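You operate a simulated robot arm through the tools that you are given. There is no shell and no other tool.

Carry out the task below with a simulated robot arm. There is one attempt and no reset: what you move stays moved.

## Task
One voltmeter reading is down by half: try all four, leave the selector on it and switch off.
Fine: main isolator off; the repair switch stays locked.

The check looks at the end state, three seconds after you hand in, the way a careful person would. Anything else that was tipped, shoved, dropped, spilled or broken makes it a failure.

## Robot
A 6-joint arm with a two-finger parallel gripper, fixed in place. Base frame: the origin is at the foot of the arm, x ahead of it, y to its left, z up. Readings come in cm, rad, newtons and seconds.
With the tool pointing down near the work surface it reaches from about 10 to 64 cm from the base axis. Its first joint turns from -2.897 to 2.897 rad. Payload 4.1 kg.
The TCP is the grasp point between the finger pads, 2.3 cm short of the fingertips. In the tool frame z runs along the fingers and y along their closing line. The gripper opens to 9.4 cm. The fingers are 3.8 cm wide and 1 cm thick; the gripper's body (5.4 by 9.6 cm) begins 3.9 cm behind the TCP.
Orientation is told as [roll, pitch, yaw] about the base's x, y, z axes, in that order, counted from this pose: with the fingers straight down and closing along the base's y, the tool's x points along the base's -x, its y along +y and its z along -z.

## Interface
- The arm moves only by the tool jog_arm. Its argument "commands" is a list of rows, each a list of 7 numbers: the shift along the base's x, y, z in cm, then the turn, a rotation vector about the base's x, y, z in rad, then the opening, from 0 (shut) to 1 (fully open). In form: [[x, y, z, wx, wy, wz, jaw], ...]. A call has 1 to 20 rows; each row is the pose to reach, as a shift and turn from the pose commanded when the call began. Each row takes 0.2 s and may step no farther than 5 cm and 0.15 rad from the row before; otherwise, or with a gripper value out of range, the whole call is refused. A pose out of reach is approached as far as the arm can. The call stops where the force on the tool passes 40 N (or 10 N more than at its start, if that is more) or the arm is blocked; 0.2 s more then pass. Each finger travels about 4.5 cm/s and halts on what it meets, pressing with about 20 N; the grip force reading is that of the motor and also rises with nothing between the fingers. The clock runs only during rows and for 0.2 s after the last one: add rows that repeat a pose to give the fingers time. It gives the time, the measured TCP pose, the force on the tool (base axes), the opening and the grip force at its end, in the units of the frame above (readings bear some noise), with the torque about the TCP (base axes, N m) and any sound that the robot's microphone picked up.
- Cameras (640 x 400 px; columns grow to the right, rows downward): "scene" is fixed at [3.71, -65.08, 188.74]; the picture's right is [0.85, -0.53, 0.00], its down [-0.43, -0.69, -0.59] and it looks along [0.31, 0.50, -0.81] (base axes); focal length 327 px, centre (320, 200). "wrist" rides on the gripper at [8.6, 1.6, -7.4] in the tool frame; the picture's right is [-0.18, 0.98, 0.00], its down [-0.58, -0.11, -0.81] and it looks along [-0.79, -0.15, 0.59] (tool axes); focal length 243 px, centre (320, 200). There is no depth. A picture from a camera that has moved, and an enlarged one, comes with that camera's place and axes in the base frame and with its lens. The place of the scene camera against the robot may be out by one fixed shift of up to 1.8 cm in any direction.
- snapshot(camera): a new picture of that camera. No time passes.
- raise_lower(by): slides the trunk up (or, below 0, down) by that many cm; the arm rides with it, the base frame stays. It gives what a move gives, with no picture.
- close_up(camera, box): a new picture of the part [left, top, right, bottom] of that camera's present view, enlarged. No time passes.
- close_job(): hands the job in; it is judged then, once.

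Nothing tells you positions but the pictures and the camera data. Unless the task says otherwise, let go and move clear before handing in.

The tools are called as name(argument=value, ...) on one line, values as JSON. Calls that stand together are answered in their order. jog_arm: Moves the arm, as the interface text tells. Its arguments: {"type":"object","properties":{"commands":{"type":"array","items":{"type":"array","items":{"type":"number"}}}},"required":["commands"]} The other tools are called the same way: raise_lower (by) slides the trunk up or down; snapshot (camera) takes a picture; close_up (camera, box) takes an enlarged picture of a part of a camera's view; close_job () hands the job in.

At the start:

```text
time: 0.0
tcp_pos: [17.16, -24.23, 137.01]
tool_rot: [-0.001, 0.0, 0.001]
contact_force: [0.1, 0.1, 0.1]
moment: [0.01, -0.01, 0.02]
opening: 9.42
grasp_force: 0.0
trunk travel left (down, up): [-52.5, 6.5]
```

scene: 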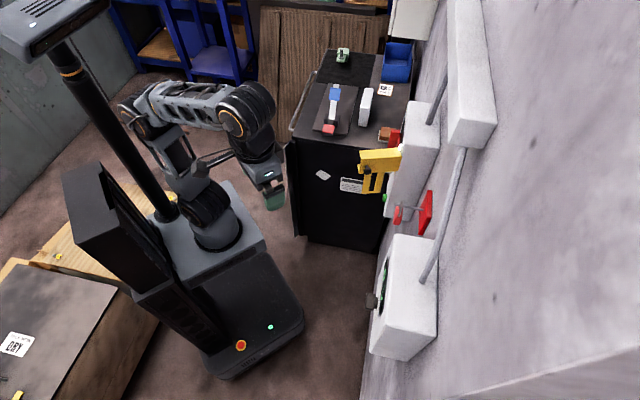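
wrist: 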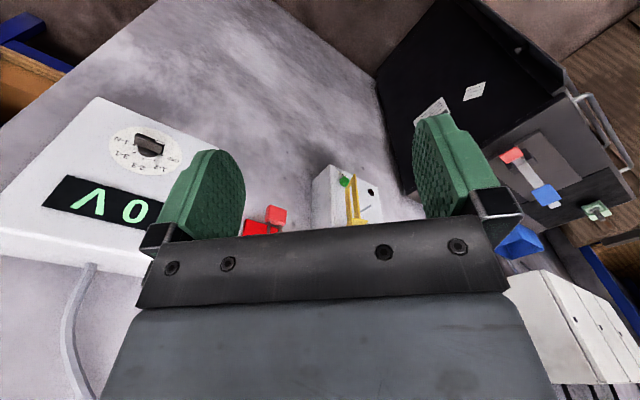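

I see a voltmeter box with a rotary selector on the wall, a middle red item, another box with a yellow lever, and a bench with more items. I'll take enlarged pictures before moving.

close_up(camera="scene", box=[340, 120, 480, 370])

close_up(camera="wrist", box=[20, 80, 220, 260])

close_up(camera="wrist", box=[230, 150, 430, 240])

close_up(camera="scene", box=[280, 30, 440, 210])

```text
1.60 times, centred on (410, 245) of scene
camera zoom: at [3.71, -65.08, 188.74], right [0.85, -0.53, 0.0], down [-0.43, -0.69, -0.59], along [0.31, 0.5, -0.81], focal length 523 px, centre (176, 128)
```

zoom: 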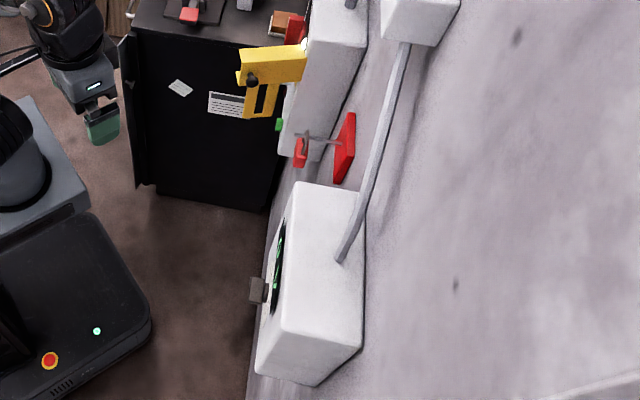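

```text
2.22 times, centred on (120, 170) of wrist
camera zoom: at [8.53, -22.63, 144.45], right [0.18, 0.98, 0.0], down [0.58, -0.11, 0.81], along [0.79, -0.15, -0.59], focal length 539 px, centre (764, 267)
```

zoom: 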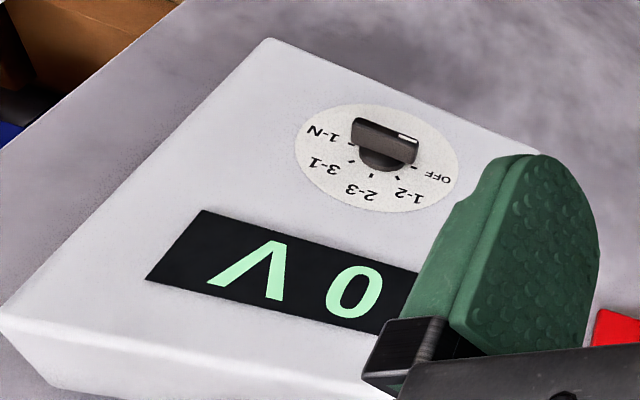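

```text
3.20 times, centred on (330, 195) of wrist
camera zoom: at [8.53, -22.63, 144.45], right [0.18, 0.98, 0.0], down [0.58, -0.11, 0.81], along [0.79, -0.15, -0.59], focal length 776 px, centre (288, 216)
```

zoom: 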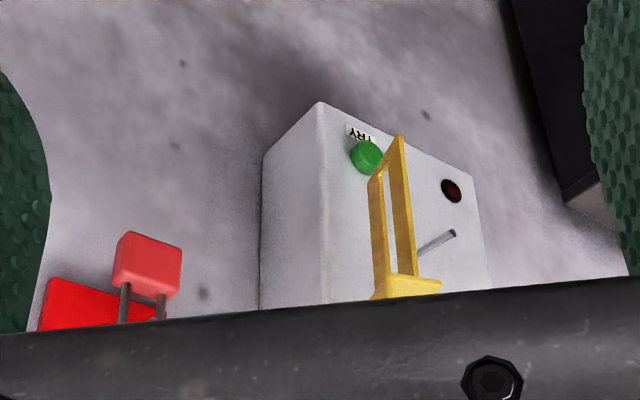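

```text
2.22 times, centred on (360, 120) of scene
camera zoom: at [3.71, -65.08, 188.74], right [0.85, -0.53, 0.0], down [-0.43, -0.69, -0.59], along [0.31, 0.5, -0.81], focal length 727 px, centre (231, 378)
```

zoom: 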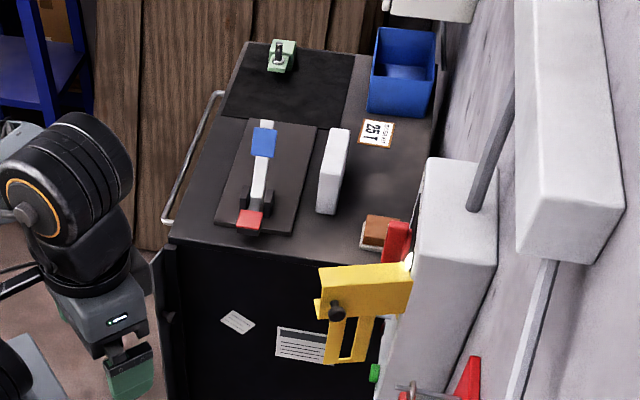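

The selector stands at OFF on a box on a wall that runs at about 45° to my right. A second box with a yellow handle, a green button and a lamp is farther along it. I'll yaw to face the wall squarely and look again.

jog_arm(commands=[[0, 0, 0, 0, 0, -0.14, 1], [0, 0, 0, 0, 0, -0.28, 1], [0, 0, 0, 0, 0, -0.42, 1], [0, 0, 0, 0, 0, -0.56, 1], [0, 0, 0, 0, 0, -0.7, 1], [0, 0, 0, 0, 0, -0.785, 1]])

snapshot(camera="wrist")

```text
time: 1.4
tcp_pos: [17.18, -24.29, 136.9]
tool_rot: [-0.001, 0.0, -0.788]
contact_force: [-0.3, 0.7, 0.6]
moment: [0.03, -0.02, 0.01]
opening: 9.4
grasp_force: 0.0
trunk travel left (down, up): [-52.5, 6.5]
```

```text
taken
camera wrist: at [12.24, -16.97, 144.42], right [0.83, 0.56, 0.0], down [0.33, -0.49, 0.81], along [0.45, -0.67, -0.59], focal length 243 px, centre (320, 200)
```

wrist: 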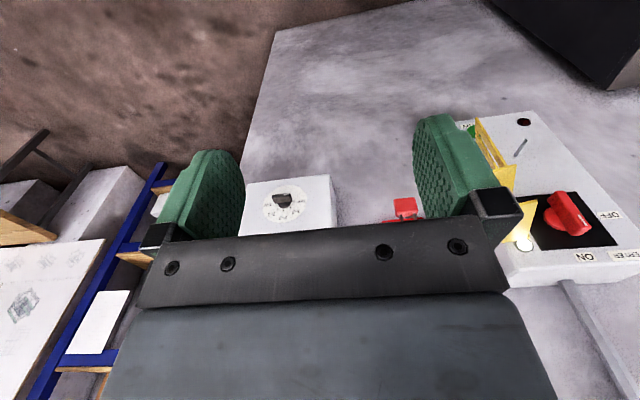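

The second box has a red rotary handle with ON/OFF marks. I'll enlarge it to read the label.

close_up(camera="wrist", box=[440, 90, 640, 300])

close_up(camera="wrist", box=[240, 150, 440, 250])

```text
1.90 times, centred on (540, 195) of wrist
camera zoom: at [12.24, -16.97, 144.42], right [0.83, 0.56, 0.0], down [0.33, -0.49, 0.81], along [0.45, -0.67, -0.59], focal length 462 px, centre (-99, 210)
```

zoom: 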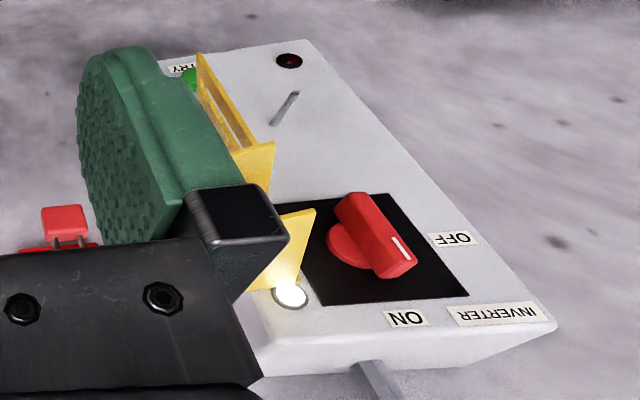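

```text
3.20 times, centred on (340, 200) of wrist
camera zoom: at [12.24, -16.97, 144.42], right [0.83, 0.56, 0.0], down [0.33, -0.49, 0.81], along [0.45, -0.67, -0.59], focal length 776 px, centre (256, 200)
```

zoom: 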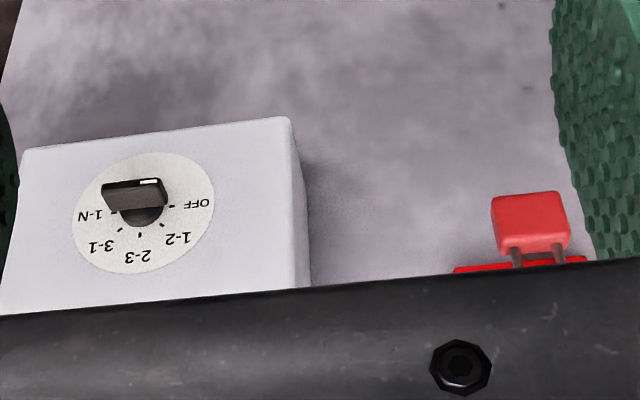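

The box is labelled INVERTER, and its red rotary handle points to ON (up), with OFF at its left. I'll move the camera round to face that box straight on and read everything.

jog_arm(commands=[[2.4, 2, -1.9, -0.055, -0.055, 0, 1], [4.9, 4, -3.7, -0.11, -0.11, 0, 1], [7.3, 6, -5.6, -0.165, -0.165, 0, 1], [9.8, 8, -7.5, -0.22, -0.22, 0, 1], [12.2, 10, -9.4, -0.28, -0.28, 0, 1], [14.7, 12, -11.2, -0.33, -0.33, 0, 1], [17.1, 14, -13.1, -0.39, -0.39, 0, 1], [19.6, 15.8, -15, -0.445, -0.445, 0, 1]])

snapshot(camera="wrist")

snapshot(camera="scene")

```text
time: 3.2
tcp_pos: [36.94, -8.4, 122.03]
tool_rot: [0.0, -0.631, -0.783]
contact_force: [-0.1, -0.6, 0.5]
moment: [-0.03, -0.01, 0.01]
opening: 9.38
grasp_force: 0.0
trunk travel left (down, up): [-52.5, 6.5]
```

```text
taken
camera wrist: at [29.96, 0.85, 122.93], right [0.8, 0.59, 0.11], down [-0.08, -0.07, 0.99], along [0.6, -0.8, -0.01], focal length 243 px, centre (320, 200)
```

wrist: 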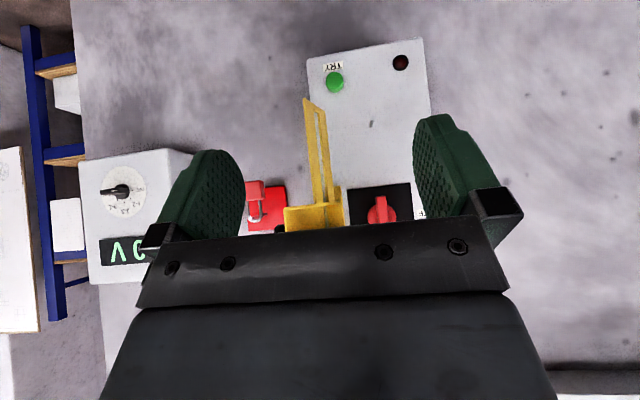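

```text
taken
```

scene: 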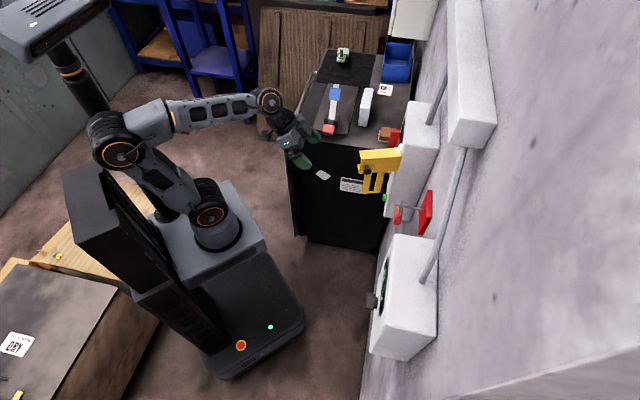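

jog_arm(commands=[[0, 0, 4, 0, 0, 0, 1], [0, 0, 8, 0, 0, 0, 1], [0, 0, 12, 0, 0, 0, 1], [0, 0, 14, 0, 0, 0, 1]])

snapshot(camera="wrist")

close_up(camera="wrist", box=[220, 0, 480, 240])

```text
time: 4.2
tcp_pos: [36.79, -8.5, 136.03]
tool_rot: [0.0, -0.63, -0.784]
contact_force: [-0.9, 0.8, 0.3]
moment: [-0.03, 0.0, 0.02]
opening: 9.4
grasp_force: 0.1
trunk travel left (down, up): [-52.5, 6.5]
```

```text
taken
camera wrist: at [29.85, 0.73, 137.0], right [0.8, 0.59, 0.11], down [-0.08, -0.07, 0.99], along [0.6, -0.8, -0.01], focal length 243 px, centre (320, 200)
```

wrist: 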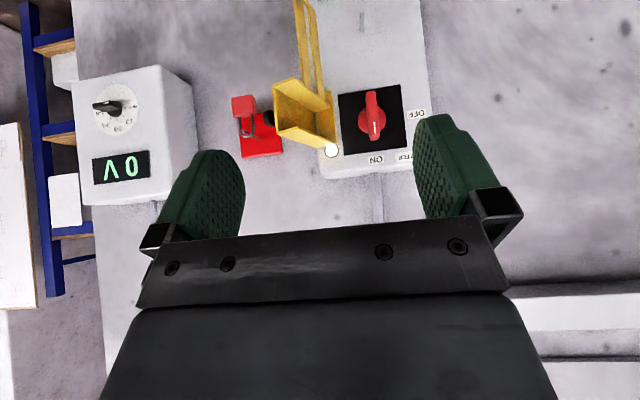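

```text
1.67 times, centred on (350, 120) of wrist
camera zoom: at [29.85, 0.73, 137.0], right [0.8, 0.59, 0.11], down [-0.08, -0.07, 0.99], along [0.6, -0.8, -0.01], focal length 404 px, centre (270, 333)
```

zoom: 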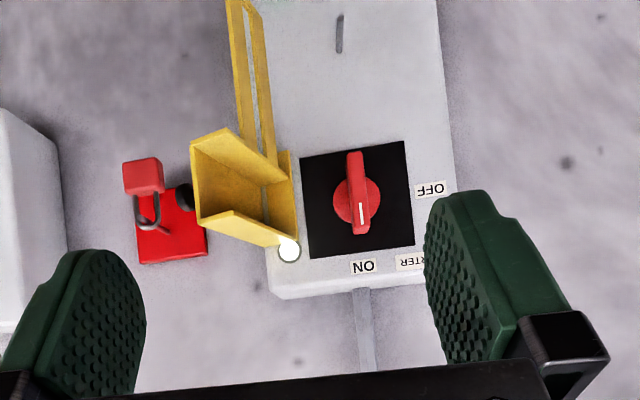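

The view shows a red repair switch with a padlock, a yellow hinged shroud swung out, the red ON/OFF handle and a white lamp that is lit. I'll pan left to check the cabinet top and the box label, in case another switch is the main isolator.

jog_arm(commands=[[0, 1, 0, 0, 0, 0.14, 1], [0, 2, 0, 0, 0, 0.28, 1], [0, 3, 0, 0, 0, 0.42, 1], [0, 4, 0, 0, 0, 0.56, 1], [0, 5, 0, 0, 0, 0.7, 1], [0, 6, 0, 0, 0, 0.785, 1]])

snapshot(camera="wrist")

close_up(camera="wrist", box=[0, 0, 320, 200])

close_up(camera="wrist", box=[320, 0, 640, 200])

```text
time: 5.6
tcp_pos: [36.79, -2.52, 136.03]
tool_rot: [0.0, -0.63, 0.004]
contact_force: [0.0, 0.3, -0.4]
moment: [-0.01, 0.0, 0.0]
opening: 9.43
grasp_force: 0.1
trunk travel left (down, up): [-52.5, 6.5]
```

```text
taken
camera wrist: at [25.45, -0.81, 136.92], right [0.15, 0.98, 0.11], down [-0.01, -0.11, 0.99], along [0.99, -0.15, -0.01], focal length 243 px, centre (320, 200)
```

wrist: 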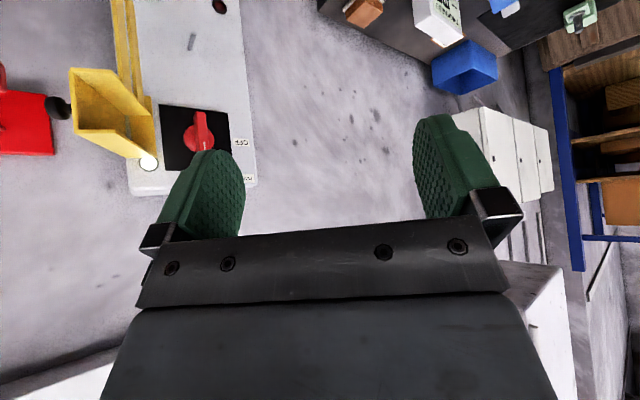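

```text
2.00 times, centred on (160, 100) of wrist
camera zoom: at [25.45, -0.81, 136.92], right [0.15, 0.98, 0.11], down [-0.01, -0.11, 0.99], along [0.99, -0.15, -0.01], focal length 485 px, centre (640, 400)
```

zoom: 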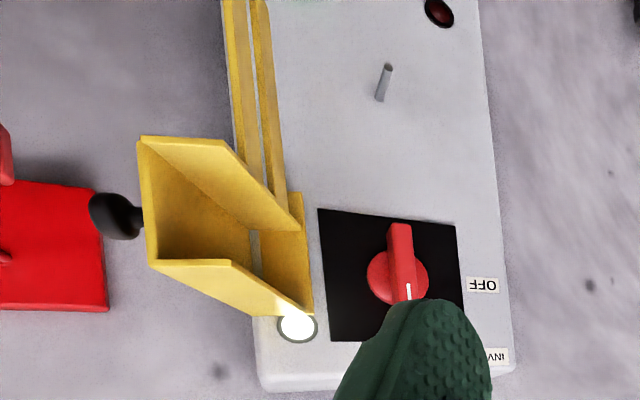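

```text
2.00 times, centred on (480, 100) of wrist
camera zoom: at [25.45, -0.81, 136.92], right [0.15, 0.98, 0.11], down [-0.01, -0.11, 0.99], along [0.99, -0.15, -0.01], focal length 485 px, centre (0, 400)
```

zoom: 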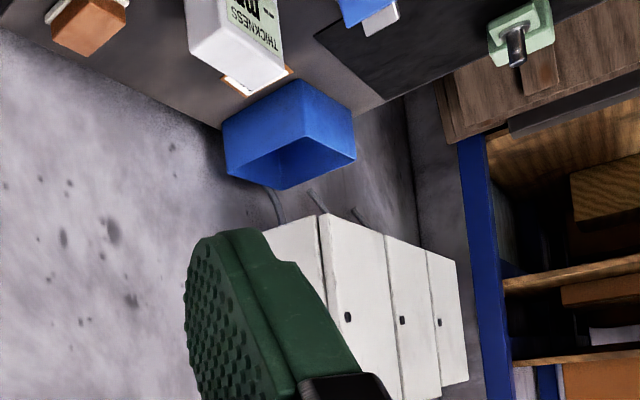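

The bench clutter is unrelated. The INVERTER box's red handle is the main isolator, currently ON, with OFF a quarter turn to its left. I'll go back to the voltmeter selector first, at roughly (27, -51, 117), and line up square to the wall.

jog_arm(commands=[[-2.7, -3.0, -1.4, 0, 0, -0.08, 1], [-5.5, -6.1, -2.8, 0, 0, -0.16, 1], [-8.2, -9.2, -4.2, 0, 0, -0.24, 1], [-11, -12.2, -5.6, 0, 0, -0.32, 1], [-13.7, -15.3, -7, 0, 0, -0.4, 1], [-16.5, -18.4, -8.4, 0, 0, -0.48, 1], [-19.2, -21.4, -9.8, 0, 0, -0.56, 1], [-22, -24.5, -11.2, 0, 0, -0.64, 1], [-24.7, -27.5, -12.6, 0, 0, -0.72, 1], [-27.5, -30.6, -14, 0, 0, -0.789, 1]])

snapshot(camera="wrist")

snapshot(camera="scene")

```text
time: 6.7
tcp_pos: [29.4, -9.19, 129.64]
tool_rot: [0.016, -0.608, -0.058]
contact_force: [-0.2, -0.3, 0.1]
moment: [0.02, 0.01, 0.02]
opening: 9.42
grasp_force: 0.0
trunk travel left (down, up): [-52.5, 6.5]
stopped in row 5: the arm was blocked; the commanded pose is now the measured one
```

```text
taken
camera wrist: at [18.12, -7.01, 130.89], right [0.2, 0.97, 0.12], down [0.01, -0.12, 0.99], along [0.98, -0.2, -0.04], focal length 243 px, centre (320, 200)
```

wrist: 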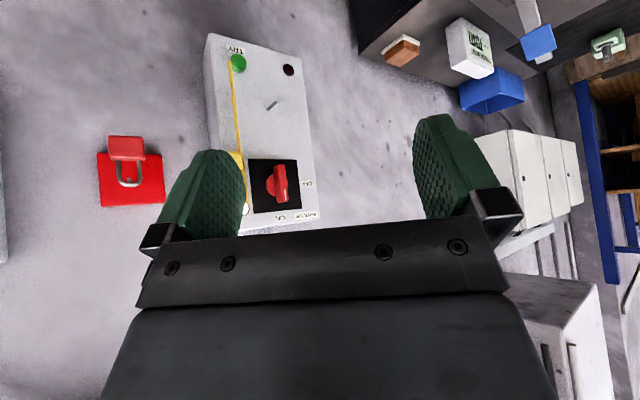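

```text
taken
```

scene: 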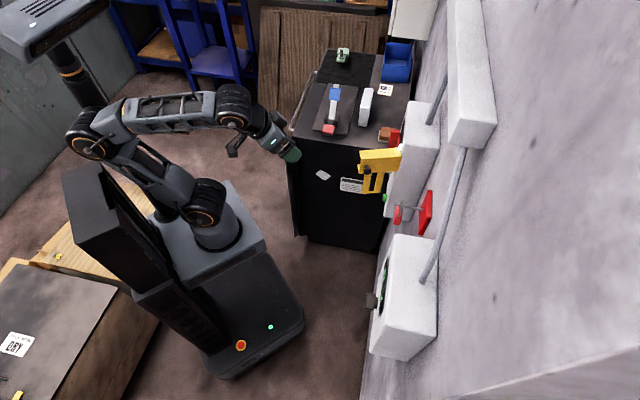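

The arm blocked when pulled in so close with the tool tilted, probably because the elbow folded too far. I'll go back out to a larger radius and swing round along an arc.

jog_arm(commands=[[3, 0, 0, 0, 0, 0, 1], [6, 0, 0, 0, 0, 0, 1], [8, 0, 0, 0, 0, -0.1, 1], [8, 0, 0, 0, 0, -0.2, 1], [8, 0, 0, 0, 0, -0.3, 1]])

```text
time: 7.9
tcp_pos: [37.44, -9.36, 129.76]
tool_rot: [0.017, -0.607, -0.36]
contact_force: [-0.4, 0.4, -0.8]
moment: [-0.01, 0.04, 0.03]
opening: 9.37
grasp_force: 0.1
trunk travel left (down, up): [-52.5, 6.5]
```

jog_arm(commands=[[-1.0, -3.5, -1, 0, 0, -0.06, 1], [-2.4, -6.9, -2, 0, 0, -0.12, 1], [-4.1, -10.2, -3, 0, 0, -0.18, 1], [-6.2, -13.3, -4, 0, 0, -0.24, 1], [-8.5, -16.2, -5, 0, 0, -0.3, 1], [-11.1, -18.8, -6, 0, 0, -0.36, 1], [-13.6, -21.0, -7, 0, 0, -0.425, 1]])

snapshot(camera="wrist")

```text
time: 9.5
tcp_pos: [23.68, -30.43, 122.82]
tool_rot: [0.018, -0.607, -0.785]
contact_force: [0.2, 0.0, -0.8]
moment: [0.0, -0.01, 0.02]
opening: 9.42
grasp_force: 0.1
trunk travel left (down, up): [-52.5, 6.5]
```

```text
taken
camera wrist: at [16.74, -21.23, 123.89], right [0.8, 0.59, 0.12], down [-0.07, -0.1, 0.99], along [0.6, -0.8, -0.04], focal length 243 px, centre (320, 200)
```

wrist: 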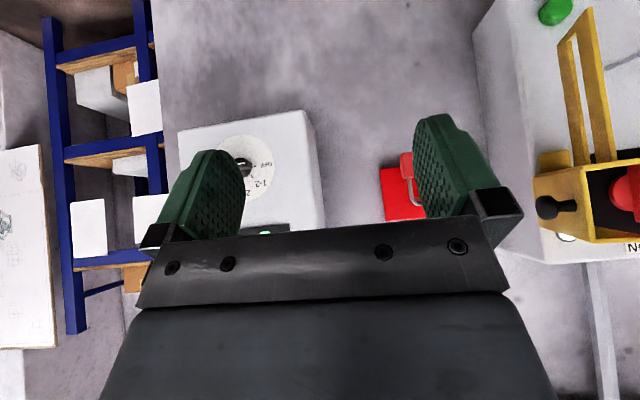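

jog_arm(commands=[[-0.5, -1.7, -0.7, -0.085, -0.085, 0, 1], [-1.0, -3.3, -1.3, -0.17, -0.17, 0, 1], [-1.4, -5.0, -2.0, -0.255, -0.255, 0, 1], [-1.9, -6.6, -2.7, -0.34, -0.34, 0, 1], [-2.4, -8.3, -3.3, -0.425, -0.425, 0, 1], [-2.9, -10, -4, -0.51, -0.51, 0, 1], [-3.3, -11.6, -4.6, -0.595, -0.595, 0, 1], [-3.8, -13.3, -5.3, -0.682, -0.682, 0, 1]])

snapshot(camera="wrist")

snapshot(camera="scene")

```text
time: 11.3
tcp_pos: [19.96, -43.7, 117.37]
tool_rot: [-3.032, -1.566, 2.264]
contact_force: [-0.1, 0.5, 0.5]
moment: [0.0, -0.02, -0.01]
opening: 9.36
grasp_force: 0.0
trunk travel left (down, up): [-52.5, 6.5]
```

```text
taken
camera wrist: at [15.75, -37.3, 108.68], right [0.68, 0.71, 0.18], down [-0.66, 0.48, 0.58], along [0.32, -0.52, 0.79], focal length 243 px, centre (320, 200)
```

wrist: 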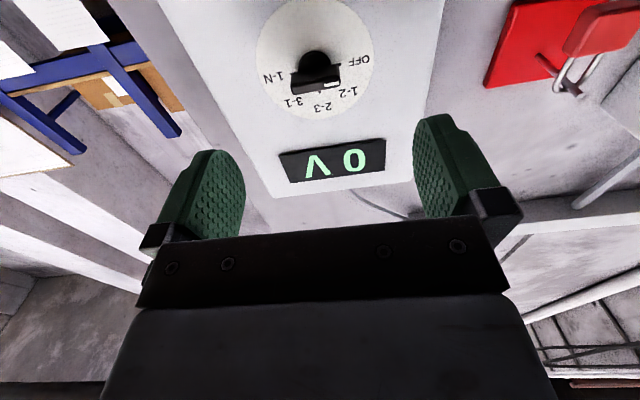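

```text
taken
```

scene: 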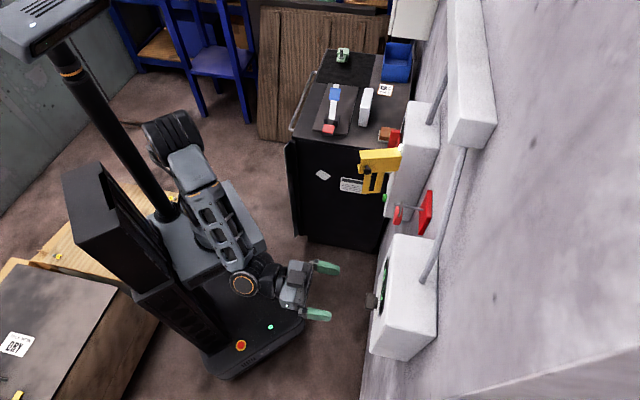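

close_up(camera="wrist", box=[240, 0, 440, 200])

close_up(camera="scene", box=[270, 230, 450, 370])

```text
2.00 times, centred on (340, 100) of wrist
camera zoom: at [15.75, -37.3, 108.68], right [0.68, 0.71, 0.18], down [-0.66, 0.48, 0.58], along [0.32, -0.52, 0.79], focal length 485 px, centre (280, 400)
```

zoom: 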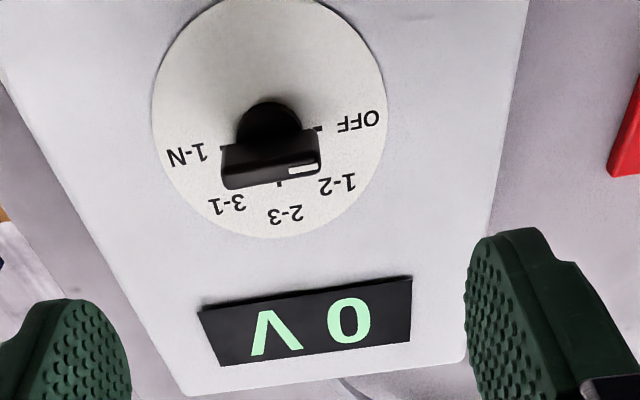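

```text
2.86 times, centred on (360, 300) of scene
camera zoom: at [3.71, -65.08, 188.74], right [0.85, -0.53, 0.0], down [-0.43, -0.69, -0.59], along [0.31, 0.5, -0.81], focal length 934 px, centre (206, -86)
```

zoom: 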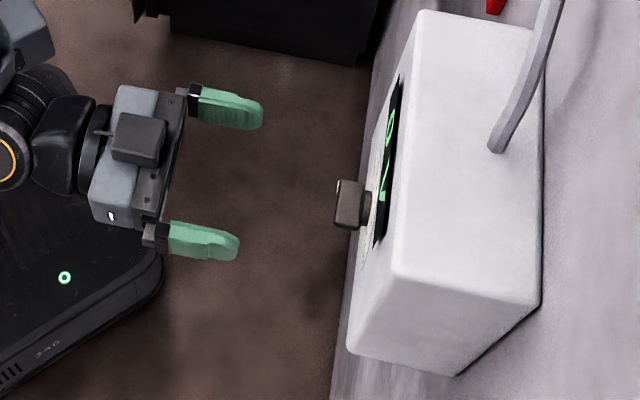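

The view is clear: knob axis near n≈54–57 cm along the wall normal, a≈-17, z≈117. It's at OFF, and the display above it reads 0 V. I'll roll the gripper a quarter turn so the fingers close across the horizontal knob bar.

jog_arm(commands=[[0, 0, 0, -0.101, 0.101, 0, 0.6], [0, 0, 0, -0.202, 0.202, 0, 0.5], [0, 0, 0, -0.303, 0.303, 0, 0.45], [0, 0, 0, -0.404, 0.404, 0, 0.45], [0, 0, 0, -0.505, 0.505, 0, 0.45], [0, 0, 0, -0.606, 0.606, 0, 0.45], [0, 0, 0, -0.707, 0.707, 0, 0.45], [0, 0, 0, -0.808, 0.808, 0, 0.45], [0, 0, 0, -0.909, 0.909, 0, 0.45], [0, 0, 0, -1.01, 1.01, 0, 0.45], [0, 0, 0, -1.111, 1.111, 0, 0.45]])

snapshot(camera="wrist")

close_up(camera="scene", box=[270, 230, 450, 370])

```text
time: 13.7
tcp_pos: [24.32, -40.51, 140.05]
tool_rot: [-1.447, -0.037, 0.765]
contact_force: [0.4, 0.4, 0.7]
moment: [0.01, 0.01, 0.02]
opening: 4.23
grasp_force: 0.0
out of reach, approached as far as the arm can: row 4, 5, 6, 7, 8, 9, 10, 11
trunk travel left (down, up): [-52.5, 6.5]
```

```text
taken
camera wrist: at [12.93, -40.94, 139.05], right [0.08, 0.24, -0.97], down [-0.13, 0.96, 0.23], along [0.99, 0.11, 0.1], focal length 243 px, centre (320, 200)
```

wrist: 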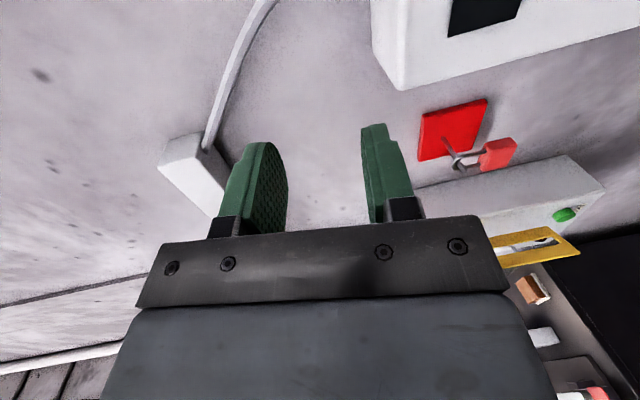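

```text
2.86 times, centred on (360, 300) of scene
camera zoom: at [3.71, -65.08, 188.74], right [0.85, -0.53, 0.0], down [-0.43, -0.69, -0.59], along [0.31, 0.5, -0.81], focal length 934 px, centre (206, -86)
```

zoom: 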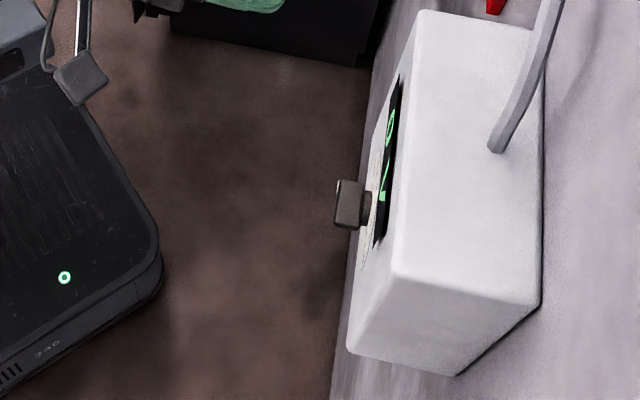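

That roll was out of reach in this configuration, and the arm drifted up to z≈140 while still pointing at the wall. I'll look at the arm before deciding, since lowering the trunk may fix it.

snapshot(camera="scene")

```text
taken
```

scene: 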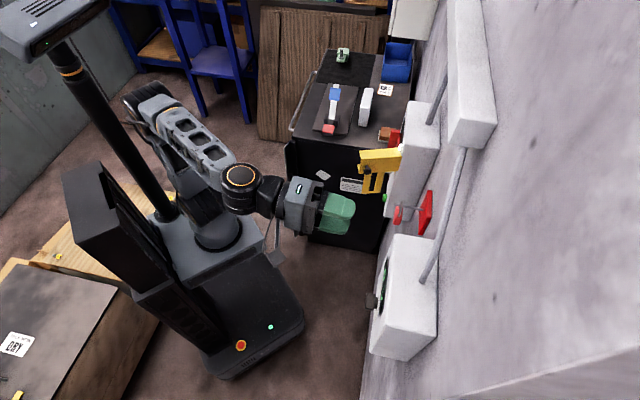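

The -90° roll hits the last joint's stop, which sits about -0.4 rad from where I was. I'll unwind back to roll 0 and use the positive direction, since the grip is symmetric.

jog_arm(commands=[[0, 0, 0, 0.101, -0.101, 0, 0.45], [0, 0, 0, 0.202, -0.202, 0, 0.45], [0, 0, 0, 0.303, -0.303, 0, 0.45], [0, 0, 0, 0.404, -0.404, 0, 0.45], [0, 0, 0, 0.505, -0.505, 0, 0.45], [0, 0, 0, 0.606, -0.606, 0, 0.45], [0, 0, 0, 0.707, -0.707, 0, 0.45], [0, 0, 0, 0.808, -0.808, 0, 0.45], [0, 0, 0, 0.909, -0.909, 0, 0.45], [0, 0, 0, 1.01, -1.01, 0, 0.45], [0, 0, 0, 1.111, -1.111, 0, 0.45]])

snapshot(camera="wrist")

snapshot(camera="scene")

```text
time: 16.1
tcp_pos: [23.87, -40.57, 139.76]
tool_rot: [1.226, -1.521, -1.888]
contact_force: [-0.5, -0.6, 0.0]
moment: [0.03, 0.0, 0.0]
opening: 4.24
grasp_force: 0.0
trunk travel left (down, up): [-52.5, 6.5]
```

```text
taken
camera wrist: at [19.05, -34.2, 131.36], right [0.6, 0.77, 0.23], down [-0.71, 0.38, 0.59], along [0.36, -0.52, 0.78], focal length 243 px, centre (320, 200)
```

wrist: 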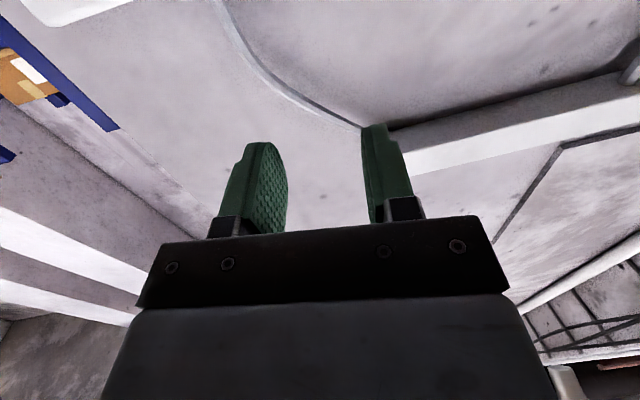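

```text
taken
```

scene: 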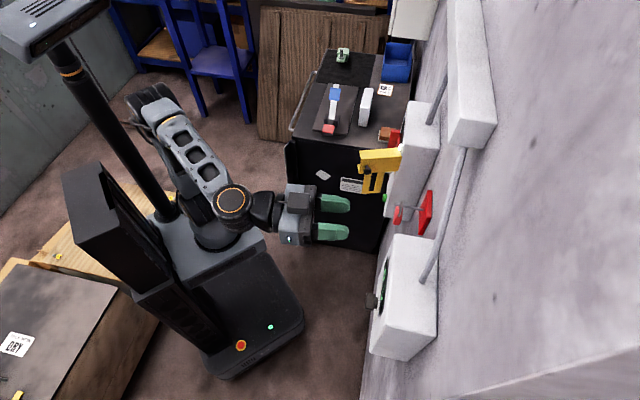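

jog_arm(commands=[[-0.7, -0.55, -3.7, -0.008, 0.003, -0.021, 0.45], [-1.4, -1.1, -7.5, -0.016, 0.006, -0.041, 0.45], [-2.0, -1.6, -11.2, -0.024, 0.01, -0.062, 0.45], [-2.7, -2.2, -14.9, -0.032, 0.013, -0.083, 0.45], [-3.4, -2.7, -18.7, -0.04, 0.016, -0.103, 0.45], [-4.07, -3.27, -22.4, -0.048, 0.019, -0.124, 0.45], [-4.07, -3.27, -22.4, -0.048, 0.019, -0.124, 0.45]])

snapshot(camera="wrist")

```text
time: 17.7
tcp_pos: [19.78, -43.71, 117.29]
tool_rot: [-1.722, -1.563, 0.938]
contact_force: [0.2, -0.5, 0.8]
moment: [0.02, 0.02, 0.0]
opening: 4.24
grasp_force: 0.0
trunk travel left (down, up): [-52.5, 6.5]
```

```text
taken
camera wrist: at [15.59, -37.27, 108.64], right [0.7, 0.7, 0.18], down [-0.64, 0.5, 0.58], along [0.32, -0.52, 0.79], focal length 243 px, centre (320, 200)
```

wrist: 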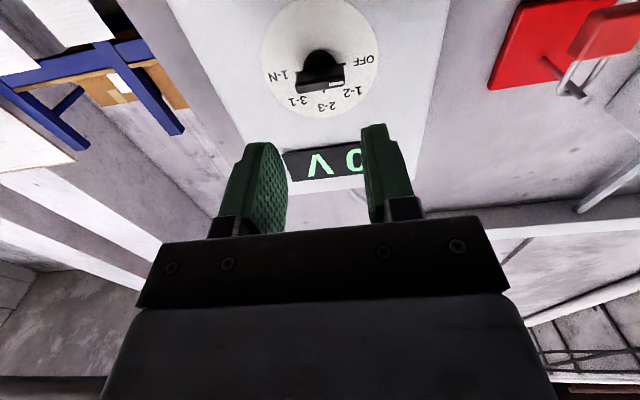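

Back square in front of the knob. Now I'll roll +90°.

jog_arm(commands=[[0, 0, 0, 0.101, -0.101, 0, 0.45], [0, 0, 0, 0.202, -0.202, 0, 0.45], [0, 0, 0, 0.303, -0.303, 0, 0.45], [0, 0, 0, 0.404, -0.404, 0, 0.45], [0, 0, 0, 0.505, -0.505, 0, 0.45], [0, 0, 0, 0.606, -0.606, 0, 0.45], [0, 0, 0, 0.707, -0.707, 0, 0.45], [0, 0, 0, 0.808, -0.808, 0, 0.45], [0, 0, 0, 0.909, -0.909, 0, 0.45], [0, 0, 0, 1.01, -1.01, 0, 0.45], [0, 0, 0, 1.111, -1.111, 0, 0.45]])

snapshot(camera="wrist")

close_up(camera="scene", box=[270, 230, 450, 370])

```text
time: 20.1
tcp_pos: [19.65, -43.82, 117.22]
tool_rot: [1.571, -0.004, -2.357]
contact_force: [0.2, 0.1, -0.2]
moment: [0.0, -0.01, 0.01]
opening: 4.23
grasp_force: 0.1
trunk travel left (down, up): [-52.5, 6.5]
```

```text
taken
camera wrist: at [20.63, -32.35, 118.96], right [-0.13, -0.13, 0.98], down [-0.98, 0.16, -0.11], along [-0.14, -0.98, -0.15], focal length 243 px, centre (320, 200)
```

wrist: 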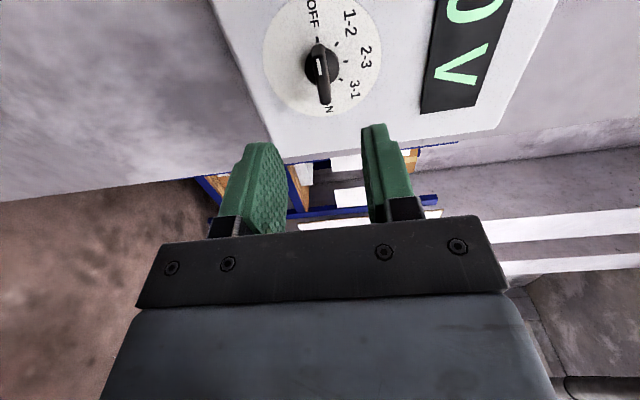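

```text
2.86 times, centred on (360, 300) of scene
camera zoom: at [3.71, -65.08, 188.74], right [0.85, -0.53, 0.0], down [-0.43, -0.69, -0.59], along [0.31, 0.5, -0.81], focal length 934 px, centre (206, -86)
```

zoom: 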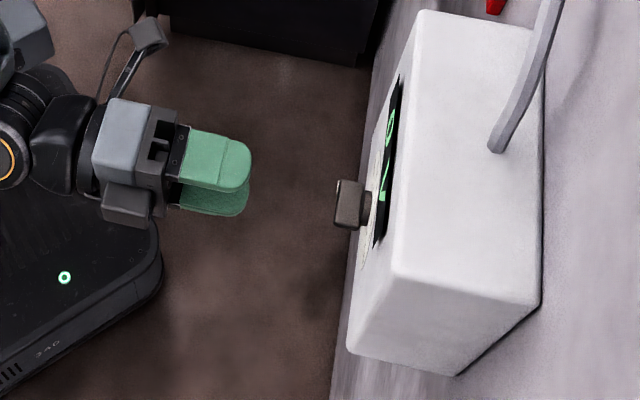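

Roll +90° is reached cleanly. Triangulating from both views puts the knob bar at n≈54.6, a≈-16.9, z≈117.4. I'll advance so the fingers straddle the bar.

jog_arm(commands=[[2.0, -1.95, 0.2, 0, 0, 0, 0.45], [4.0, -3.9, 0.2, 0, 0, 0, 0.45], [5.3, -5.1, 0.2, 0, 0, 0, 0.45], [6.26, -6.05, 0.2, 0, 0, 0, 0.45]])

snapshot(camera="wrist")

close_up(camera="scene", box=[270, 230, 450, 370])

```text
time: 21.1
tcp_pos: [26.1, -49.79, 117.54]
tool_rot: [1.569, -0.006, -2.357]
contact_force: [-0.4, 0.2, -0.2]
moment: [0.01, 0.01, 0.01]
opening: 4.2
grasp_force: 0.0
trunk travel left (down, up): [-52.5, 6.5]
```

```text
taken
camera wrist: at [26.94, -38.39, 119.12], right [-0.13, -0.13, 0.98], down [-0.98, 0.16, -0.1], along [-0.14, -0.98, -0.14], focal length 243 px, centre (320, 200)
```

wrist: 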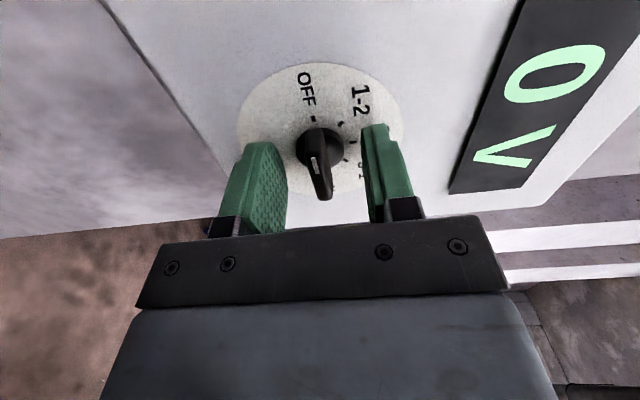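

```text
2.86 times, centred on (360, 300) of scene
camera zoom: at [3.71, -65.08, 188.74], right [0.85, -0.53, 0.0], down [-0.43, -0.69, -0.59], along [0.31, 0.5, -0.81], focal length 934 px, centre (206, -86)
```

zoom: 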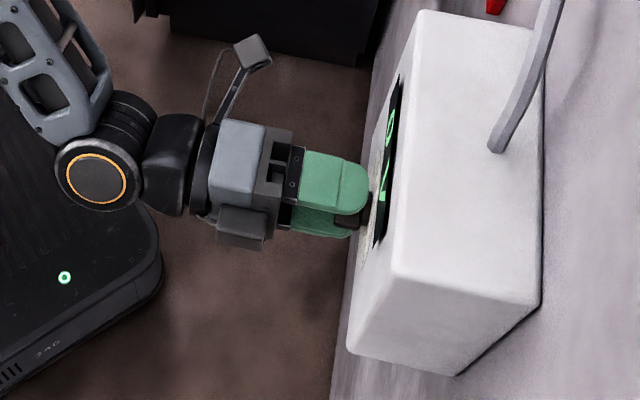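

The bar sits between the fingers. I'll close on it.

jog_arm(commands=[[0, 0, 0, 0, 0, 0, 0.3], [0, 0, 0, 0, 0, 0, 0.15], [0, 0, 0, 0, 0, 0, 0.0], [0, 0, 0, 0, 0, 0, 0.0], [0, 0, 0, 0, 0, 0, 0.0]])

close_up(camera="wrist", box=[200, 40, 440, 240])

```text
time: 22.3
tcp_pos: [26.04, -49.8, 117.55]
tool_rot: [1.57, -0.006, -2.356]
contact_force: [0.7, -0.3, -2.5]
moment: [0.05, 0.04, 0.02]
opening: 2.47
grasp_force: 44.8
trunk travel left (down, up): [-52.5, 6.5]
```

```text
2.00 times, centred on (320, 140) of wrist
camera zoom: at [26.93, -38.4, 119.1], right [-0.13, -0.13, 0.98], down [-0.98, 0.16, -0.1], along [-0.14, -0.98, -0.14], focal length 485 px, centre (320, 320)
```

zoom: 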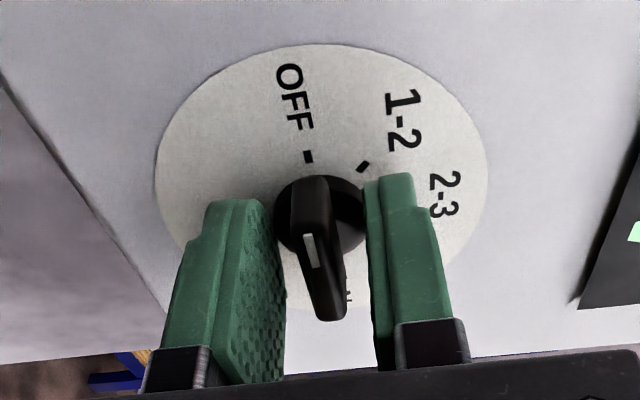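

The opening stopped at 2.47 cm, so I think I'm gripping the round hub behind the bar. I'll open, back off a little and grip the bar alone.

jog_arm(commands=[[0, 0, -0.1, 0, 0, 0, 0.35], [0, 0, -0.1, 0, 0, 0, 0.35], [-0.5, 0.5, -0.1, 0, 0, 0, 0.35], [-0.5, 0.5, -0.1, 0, 0, 0, 0.2], [-0.5, 0.5, -0.1, 0, 0, 0, 0.0], [-0.5, 0.5, -0.1, 0, 0, 0, 0.0], [-0.5, 0.5, -0.1, 0, 0, 0, 0.0]])

close_up(camera="wrist", box=[200, 40, 440, 240])

```text
time: 23.9
tcp_pos: [25.51, -49.22, 117.36]
tool_rot: [1.571, -0.004, -2.358]
contact_force: [0.4, -2.3, 3.0]
moment: [0.12, -0.21, -0.12]
opening: 0.88
grasp_force: 45.1
trunk travel left (down, up): [-52.5, 6.5]
```

```text
2.00 times, centred on (320, 140) of wrist
camera zoom: at [26.37, -37.82, 119.08], right [-0.13, -0.13, 0.98], down [-0.98, 0.16, -0.11], along [-0.14, -0.98, -0.14], focal length 485 px, centre (320, 320)
```

zoom: 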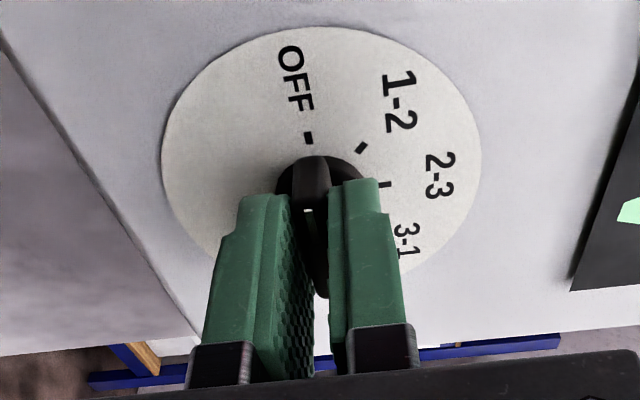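

Now I have the bar, at 0.88 cm. I'll turn it 45° clockwise to 1-2.

jog_arm(commands=[[0, 0, 0, 0.093, -0.093, 0, 0], [0, 0, 0, 0.185, -0.185, 0, 0], [0, 0, 0, 0.278, -0.278, 0, 0], [0, 0, 0, 0.37, -0.37, 0, 0], [0, 0, 0, 0.463, -0.463, 0, 0], [0, 0, 0, 0.555, -0.555, 0, 0], [0, 0, 0, 0.555, -0.555, 0, 0]])

snapshot(camera="wrist")

close_up(camera="scene", box=[330, 230, 450, 330])

```text
time: 25.5
tcp_pos: [25.39, -49.3, 117.66]
tool_rot: [1.573, 0.779, -2.356]
contact_force: [2.7, -4.0, 14.0]
moment: [0.63, 0.69, -1.06]
opening: 0.9
grasp_force: 45.0
trunk travel left (down, up): [-52.5, 6.5]
```

```text
taken
camera wrist: at [23.74, -40.43, 124.87], right [-0.58, -0.58, 0.57], down [-0.81, 0.33, -0.49], along [0.09, -0.74, -0.66], focal length 243 px, centre (320, 200)
```

wrist: 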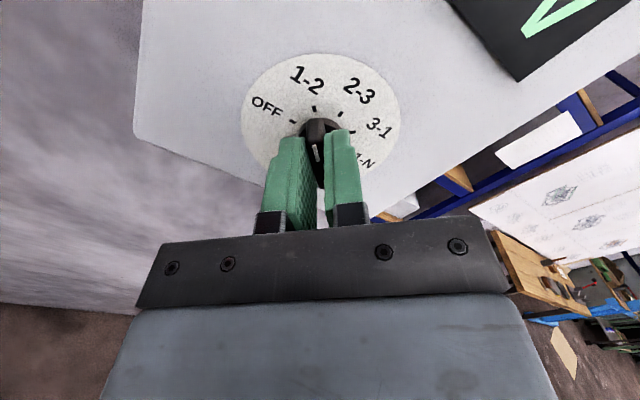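

```text
4.00 times, centred on (390, 280) of scene
camera zoom: at [3.71, -65.08, 188.74], right [0.85, -0.53, 0.0], down [-0.43, -0.69, -0.59], along [0.31, 0.5, -0.81], focal length 1308 px, centre (40, -120)
```

zoom: 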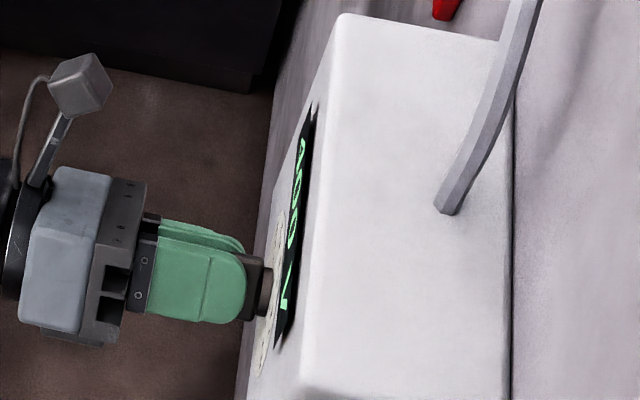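

It turned to about 1-2, and the display reads something like 400 V. The side force tells me the true axis is about 0.4 cm to the right. I'll zoom to read it.

close_up(camera="scene", box=[370, 250, 410, 320])

close_up(camera="wrist", box=[230, 40, 410, 240])

```text
5.71 times, centred on (390, 285) of scene
camera zoom: at [3.71, -65.08, 188.74], right [0.85, -0.53, 0.0], down [-0.43, -0.69, -0.59], along [0.31, 0.5, -0.81], focal length 1869 px, centre (-80, -286)
```

zoom: 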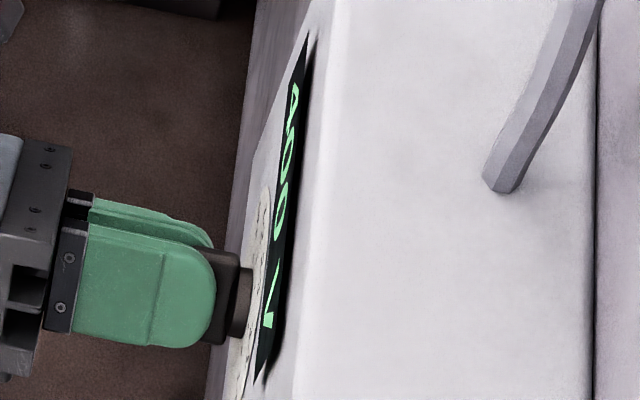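

```text
2.00 times, centred on (320, 140) of wrist
camera zoom: at [23.74, -40.43, 124.87], right [-0.58, -0.58, 0.57], down [-0.81, 0.33, -0.49], along [0.09, -0.74, -0.66], focal length 485 px, centre (320, 320)
```

zoom: 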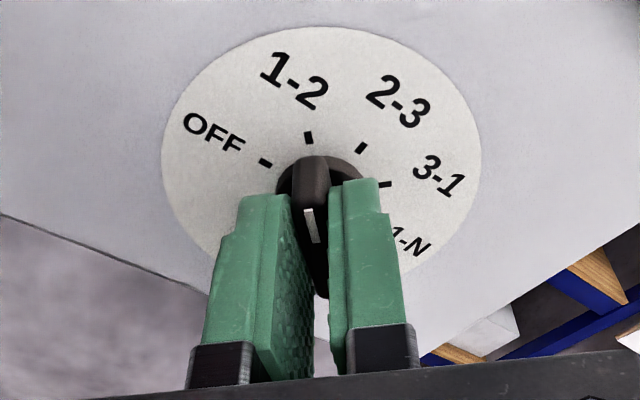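

jog_arm(commands=[[0, 0, 0, 0, 0, 0, 0.2], [0, 0, 0, 0, 0, 0, 0.35], [-1, 1, 0, 0, 0, 0, 0.35], [-4, 4, 0, 0, 0, 0, 0.35], [-7, 7, 0, 0, 0, 0, 0.35]])

snapshot(camera="wrist")

close_up(camera="scene", box=[350, 230, 430, 330])

```text
time: 26.7
tcp_pos: [18.66, -42.13, 117.58]
tool_rot: [1.57, 0.778, -2.355]
contact_force: [-0.2, -0.2, 0.3]
moment: [-0.01, -0.02, 0.01]
opening: 3.28
grasp_force: 0.1
trunk travel left (down, up): [-52.5, 6.5]
```

```text
taken
camera wrist: at [16.95, -33.28, 124.77], right [-0.58, -0.58, 0.57], down [-0.81, 0.33, -0.49], along [0.09, -0.74, -0.66], focal length 243 px, centre (320, 200)
```

wrist: 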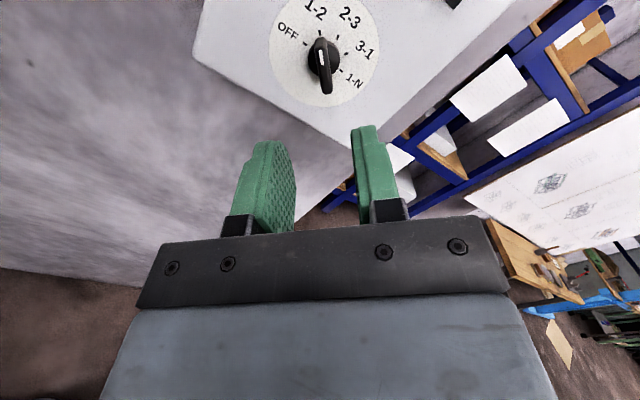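

```text
4.00 times, centred on (390, 280) of scene
camera zoom: at [3.71, -65.08, 188.74], right [0.85, -0.53, 0.0], down [-0.43, -0.69, -0.59], along [0.31, 0.5, -0.81], focal length 1308 px, centre (40, -120)
```

zoom: 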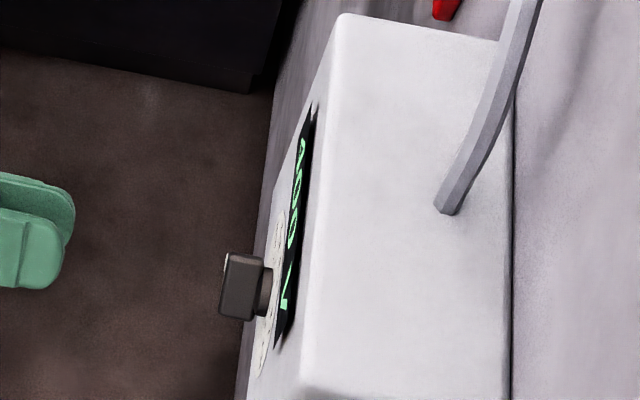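

close_up(camera="scene", box=[374, 252, 402, 318])

close_up(camera="wrist", box=[250, 0, 400, 120])

```text
6.06 times, centred on (388, 285) of scene
camera zoom: at [3.71, -65.08, 188.74], right [0.85, -0.53, 0.0], down [-0.43, -0.69, -0.59], along [0.31, 0.5, -0.81], focal length 1982 px, centre (-92, -315)
```

zoom: 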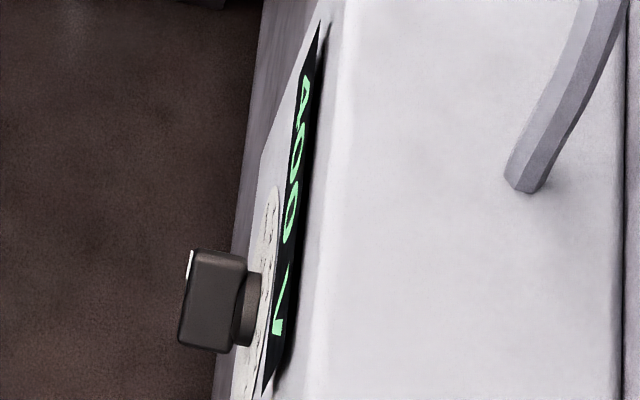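

```text
3.33 times, centred on (325, 60) of wrist
camera zoom: at [16.95, -33.28, 124.77], right [-0.58, -0.58, 0.57], down [-0.81, 0.33, -0.49], along [0.09, -0.74, -0.66], focal length 809 px, centre (303, 667)
```

zoom: 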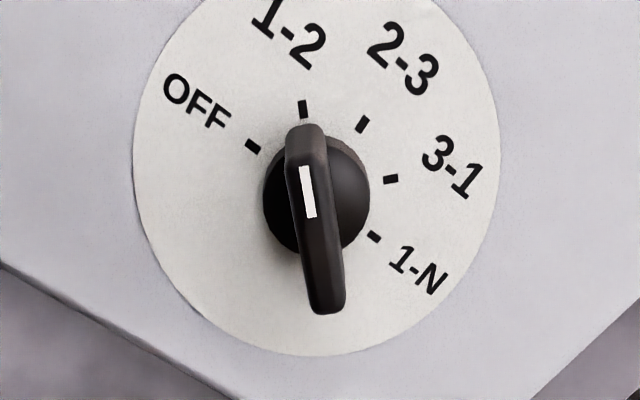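

1-2 reads 400 V and the pointer is on 1-2. I'll regrip, re-centred on the axis, and turn another 45° to 2-3.

jog_arm(commands=[[2.2, -2.6, -0.2, 0, 0, 0, 0.35], [4.4, -5.0, -0.2, 0, 0, 0, 0.35], [6.52, -7.37, -0.2, 0, 0, 0, 0.35], [6.52, -7.37, -0.2, 0, 0, 0, 0.2], [6.52, -7.37, -0.2, 0, 0, 0, 0], [6.52, -7.37, -0.2, 0, 0, 0, 0], [6.52, -7.37, -0.2, 0, 0, 0, 0]])

close_up(camera="wrist", box=[230, 40, 410, 240])

```text
time: 28.3
tcp_pos: [25.37, -49.59, 117.34]
tool_rot: [1.568, 0.778, -2.359]
contact_force: [-0.5, 4.7, -4.4]
moment: [-0.09, -0.06, 0.17]
opening: 0.89
grasp_force: 44.4
trunk travel left (down, up): [-52.5, 6.5]
```

```text
2.00 times, centred on (320, 140) of wrist
camera zoom: at [23.57, -40.72, 124.58], right [-0.58, -0.58, 0.57], down [-0.81, 0.33, -0.48], along [0.09, -0.74, -0.66], focal length 485 px, centre (320, 320)
```

zoom: 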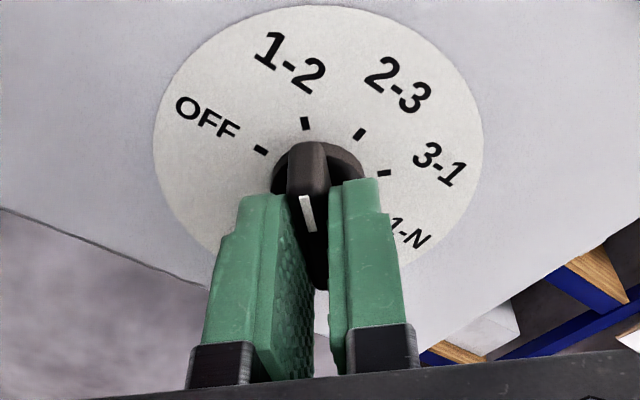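

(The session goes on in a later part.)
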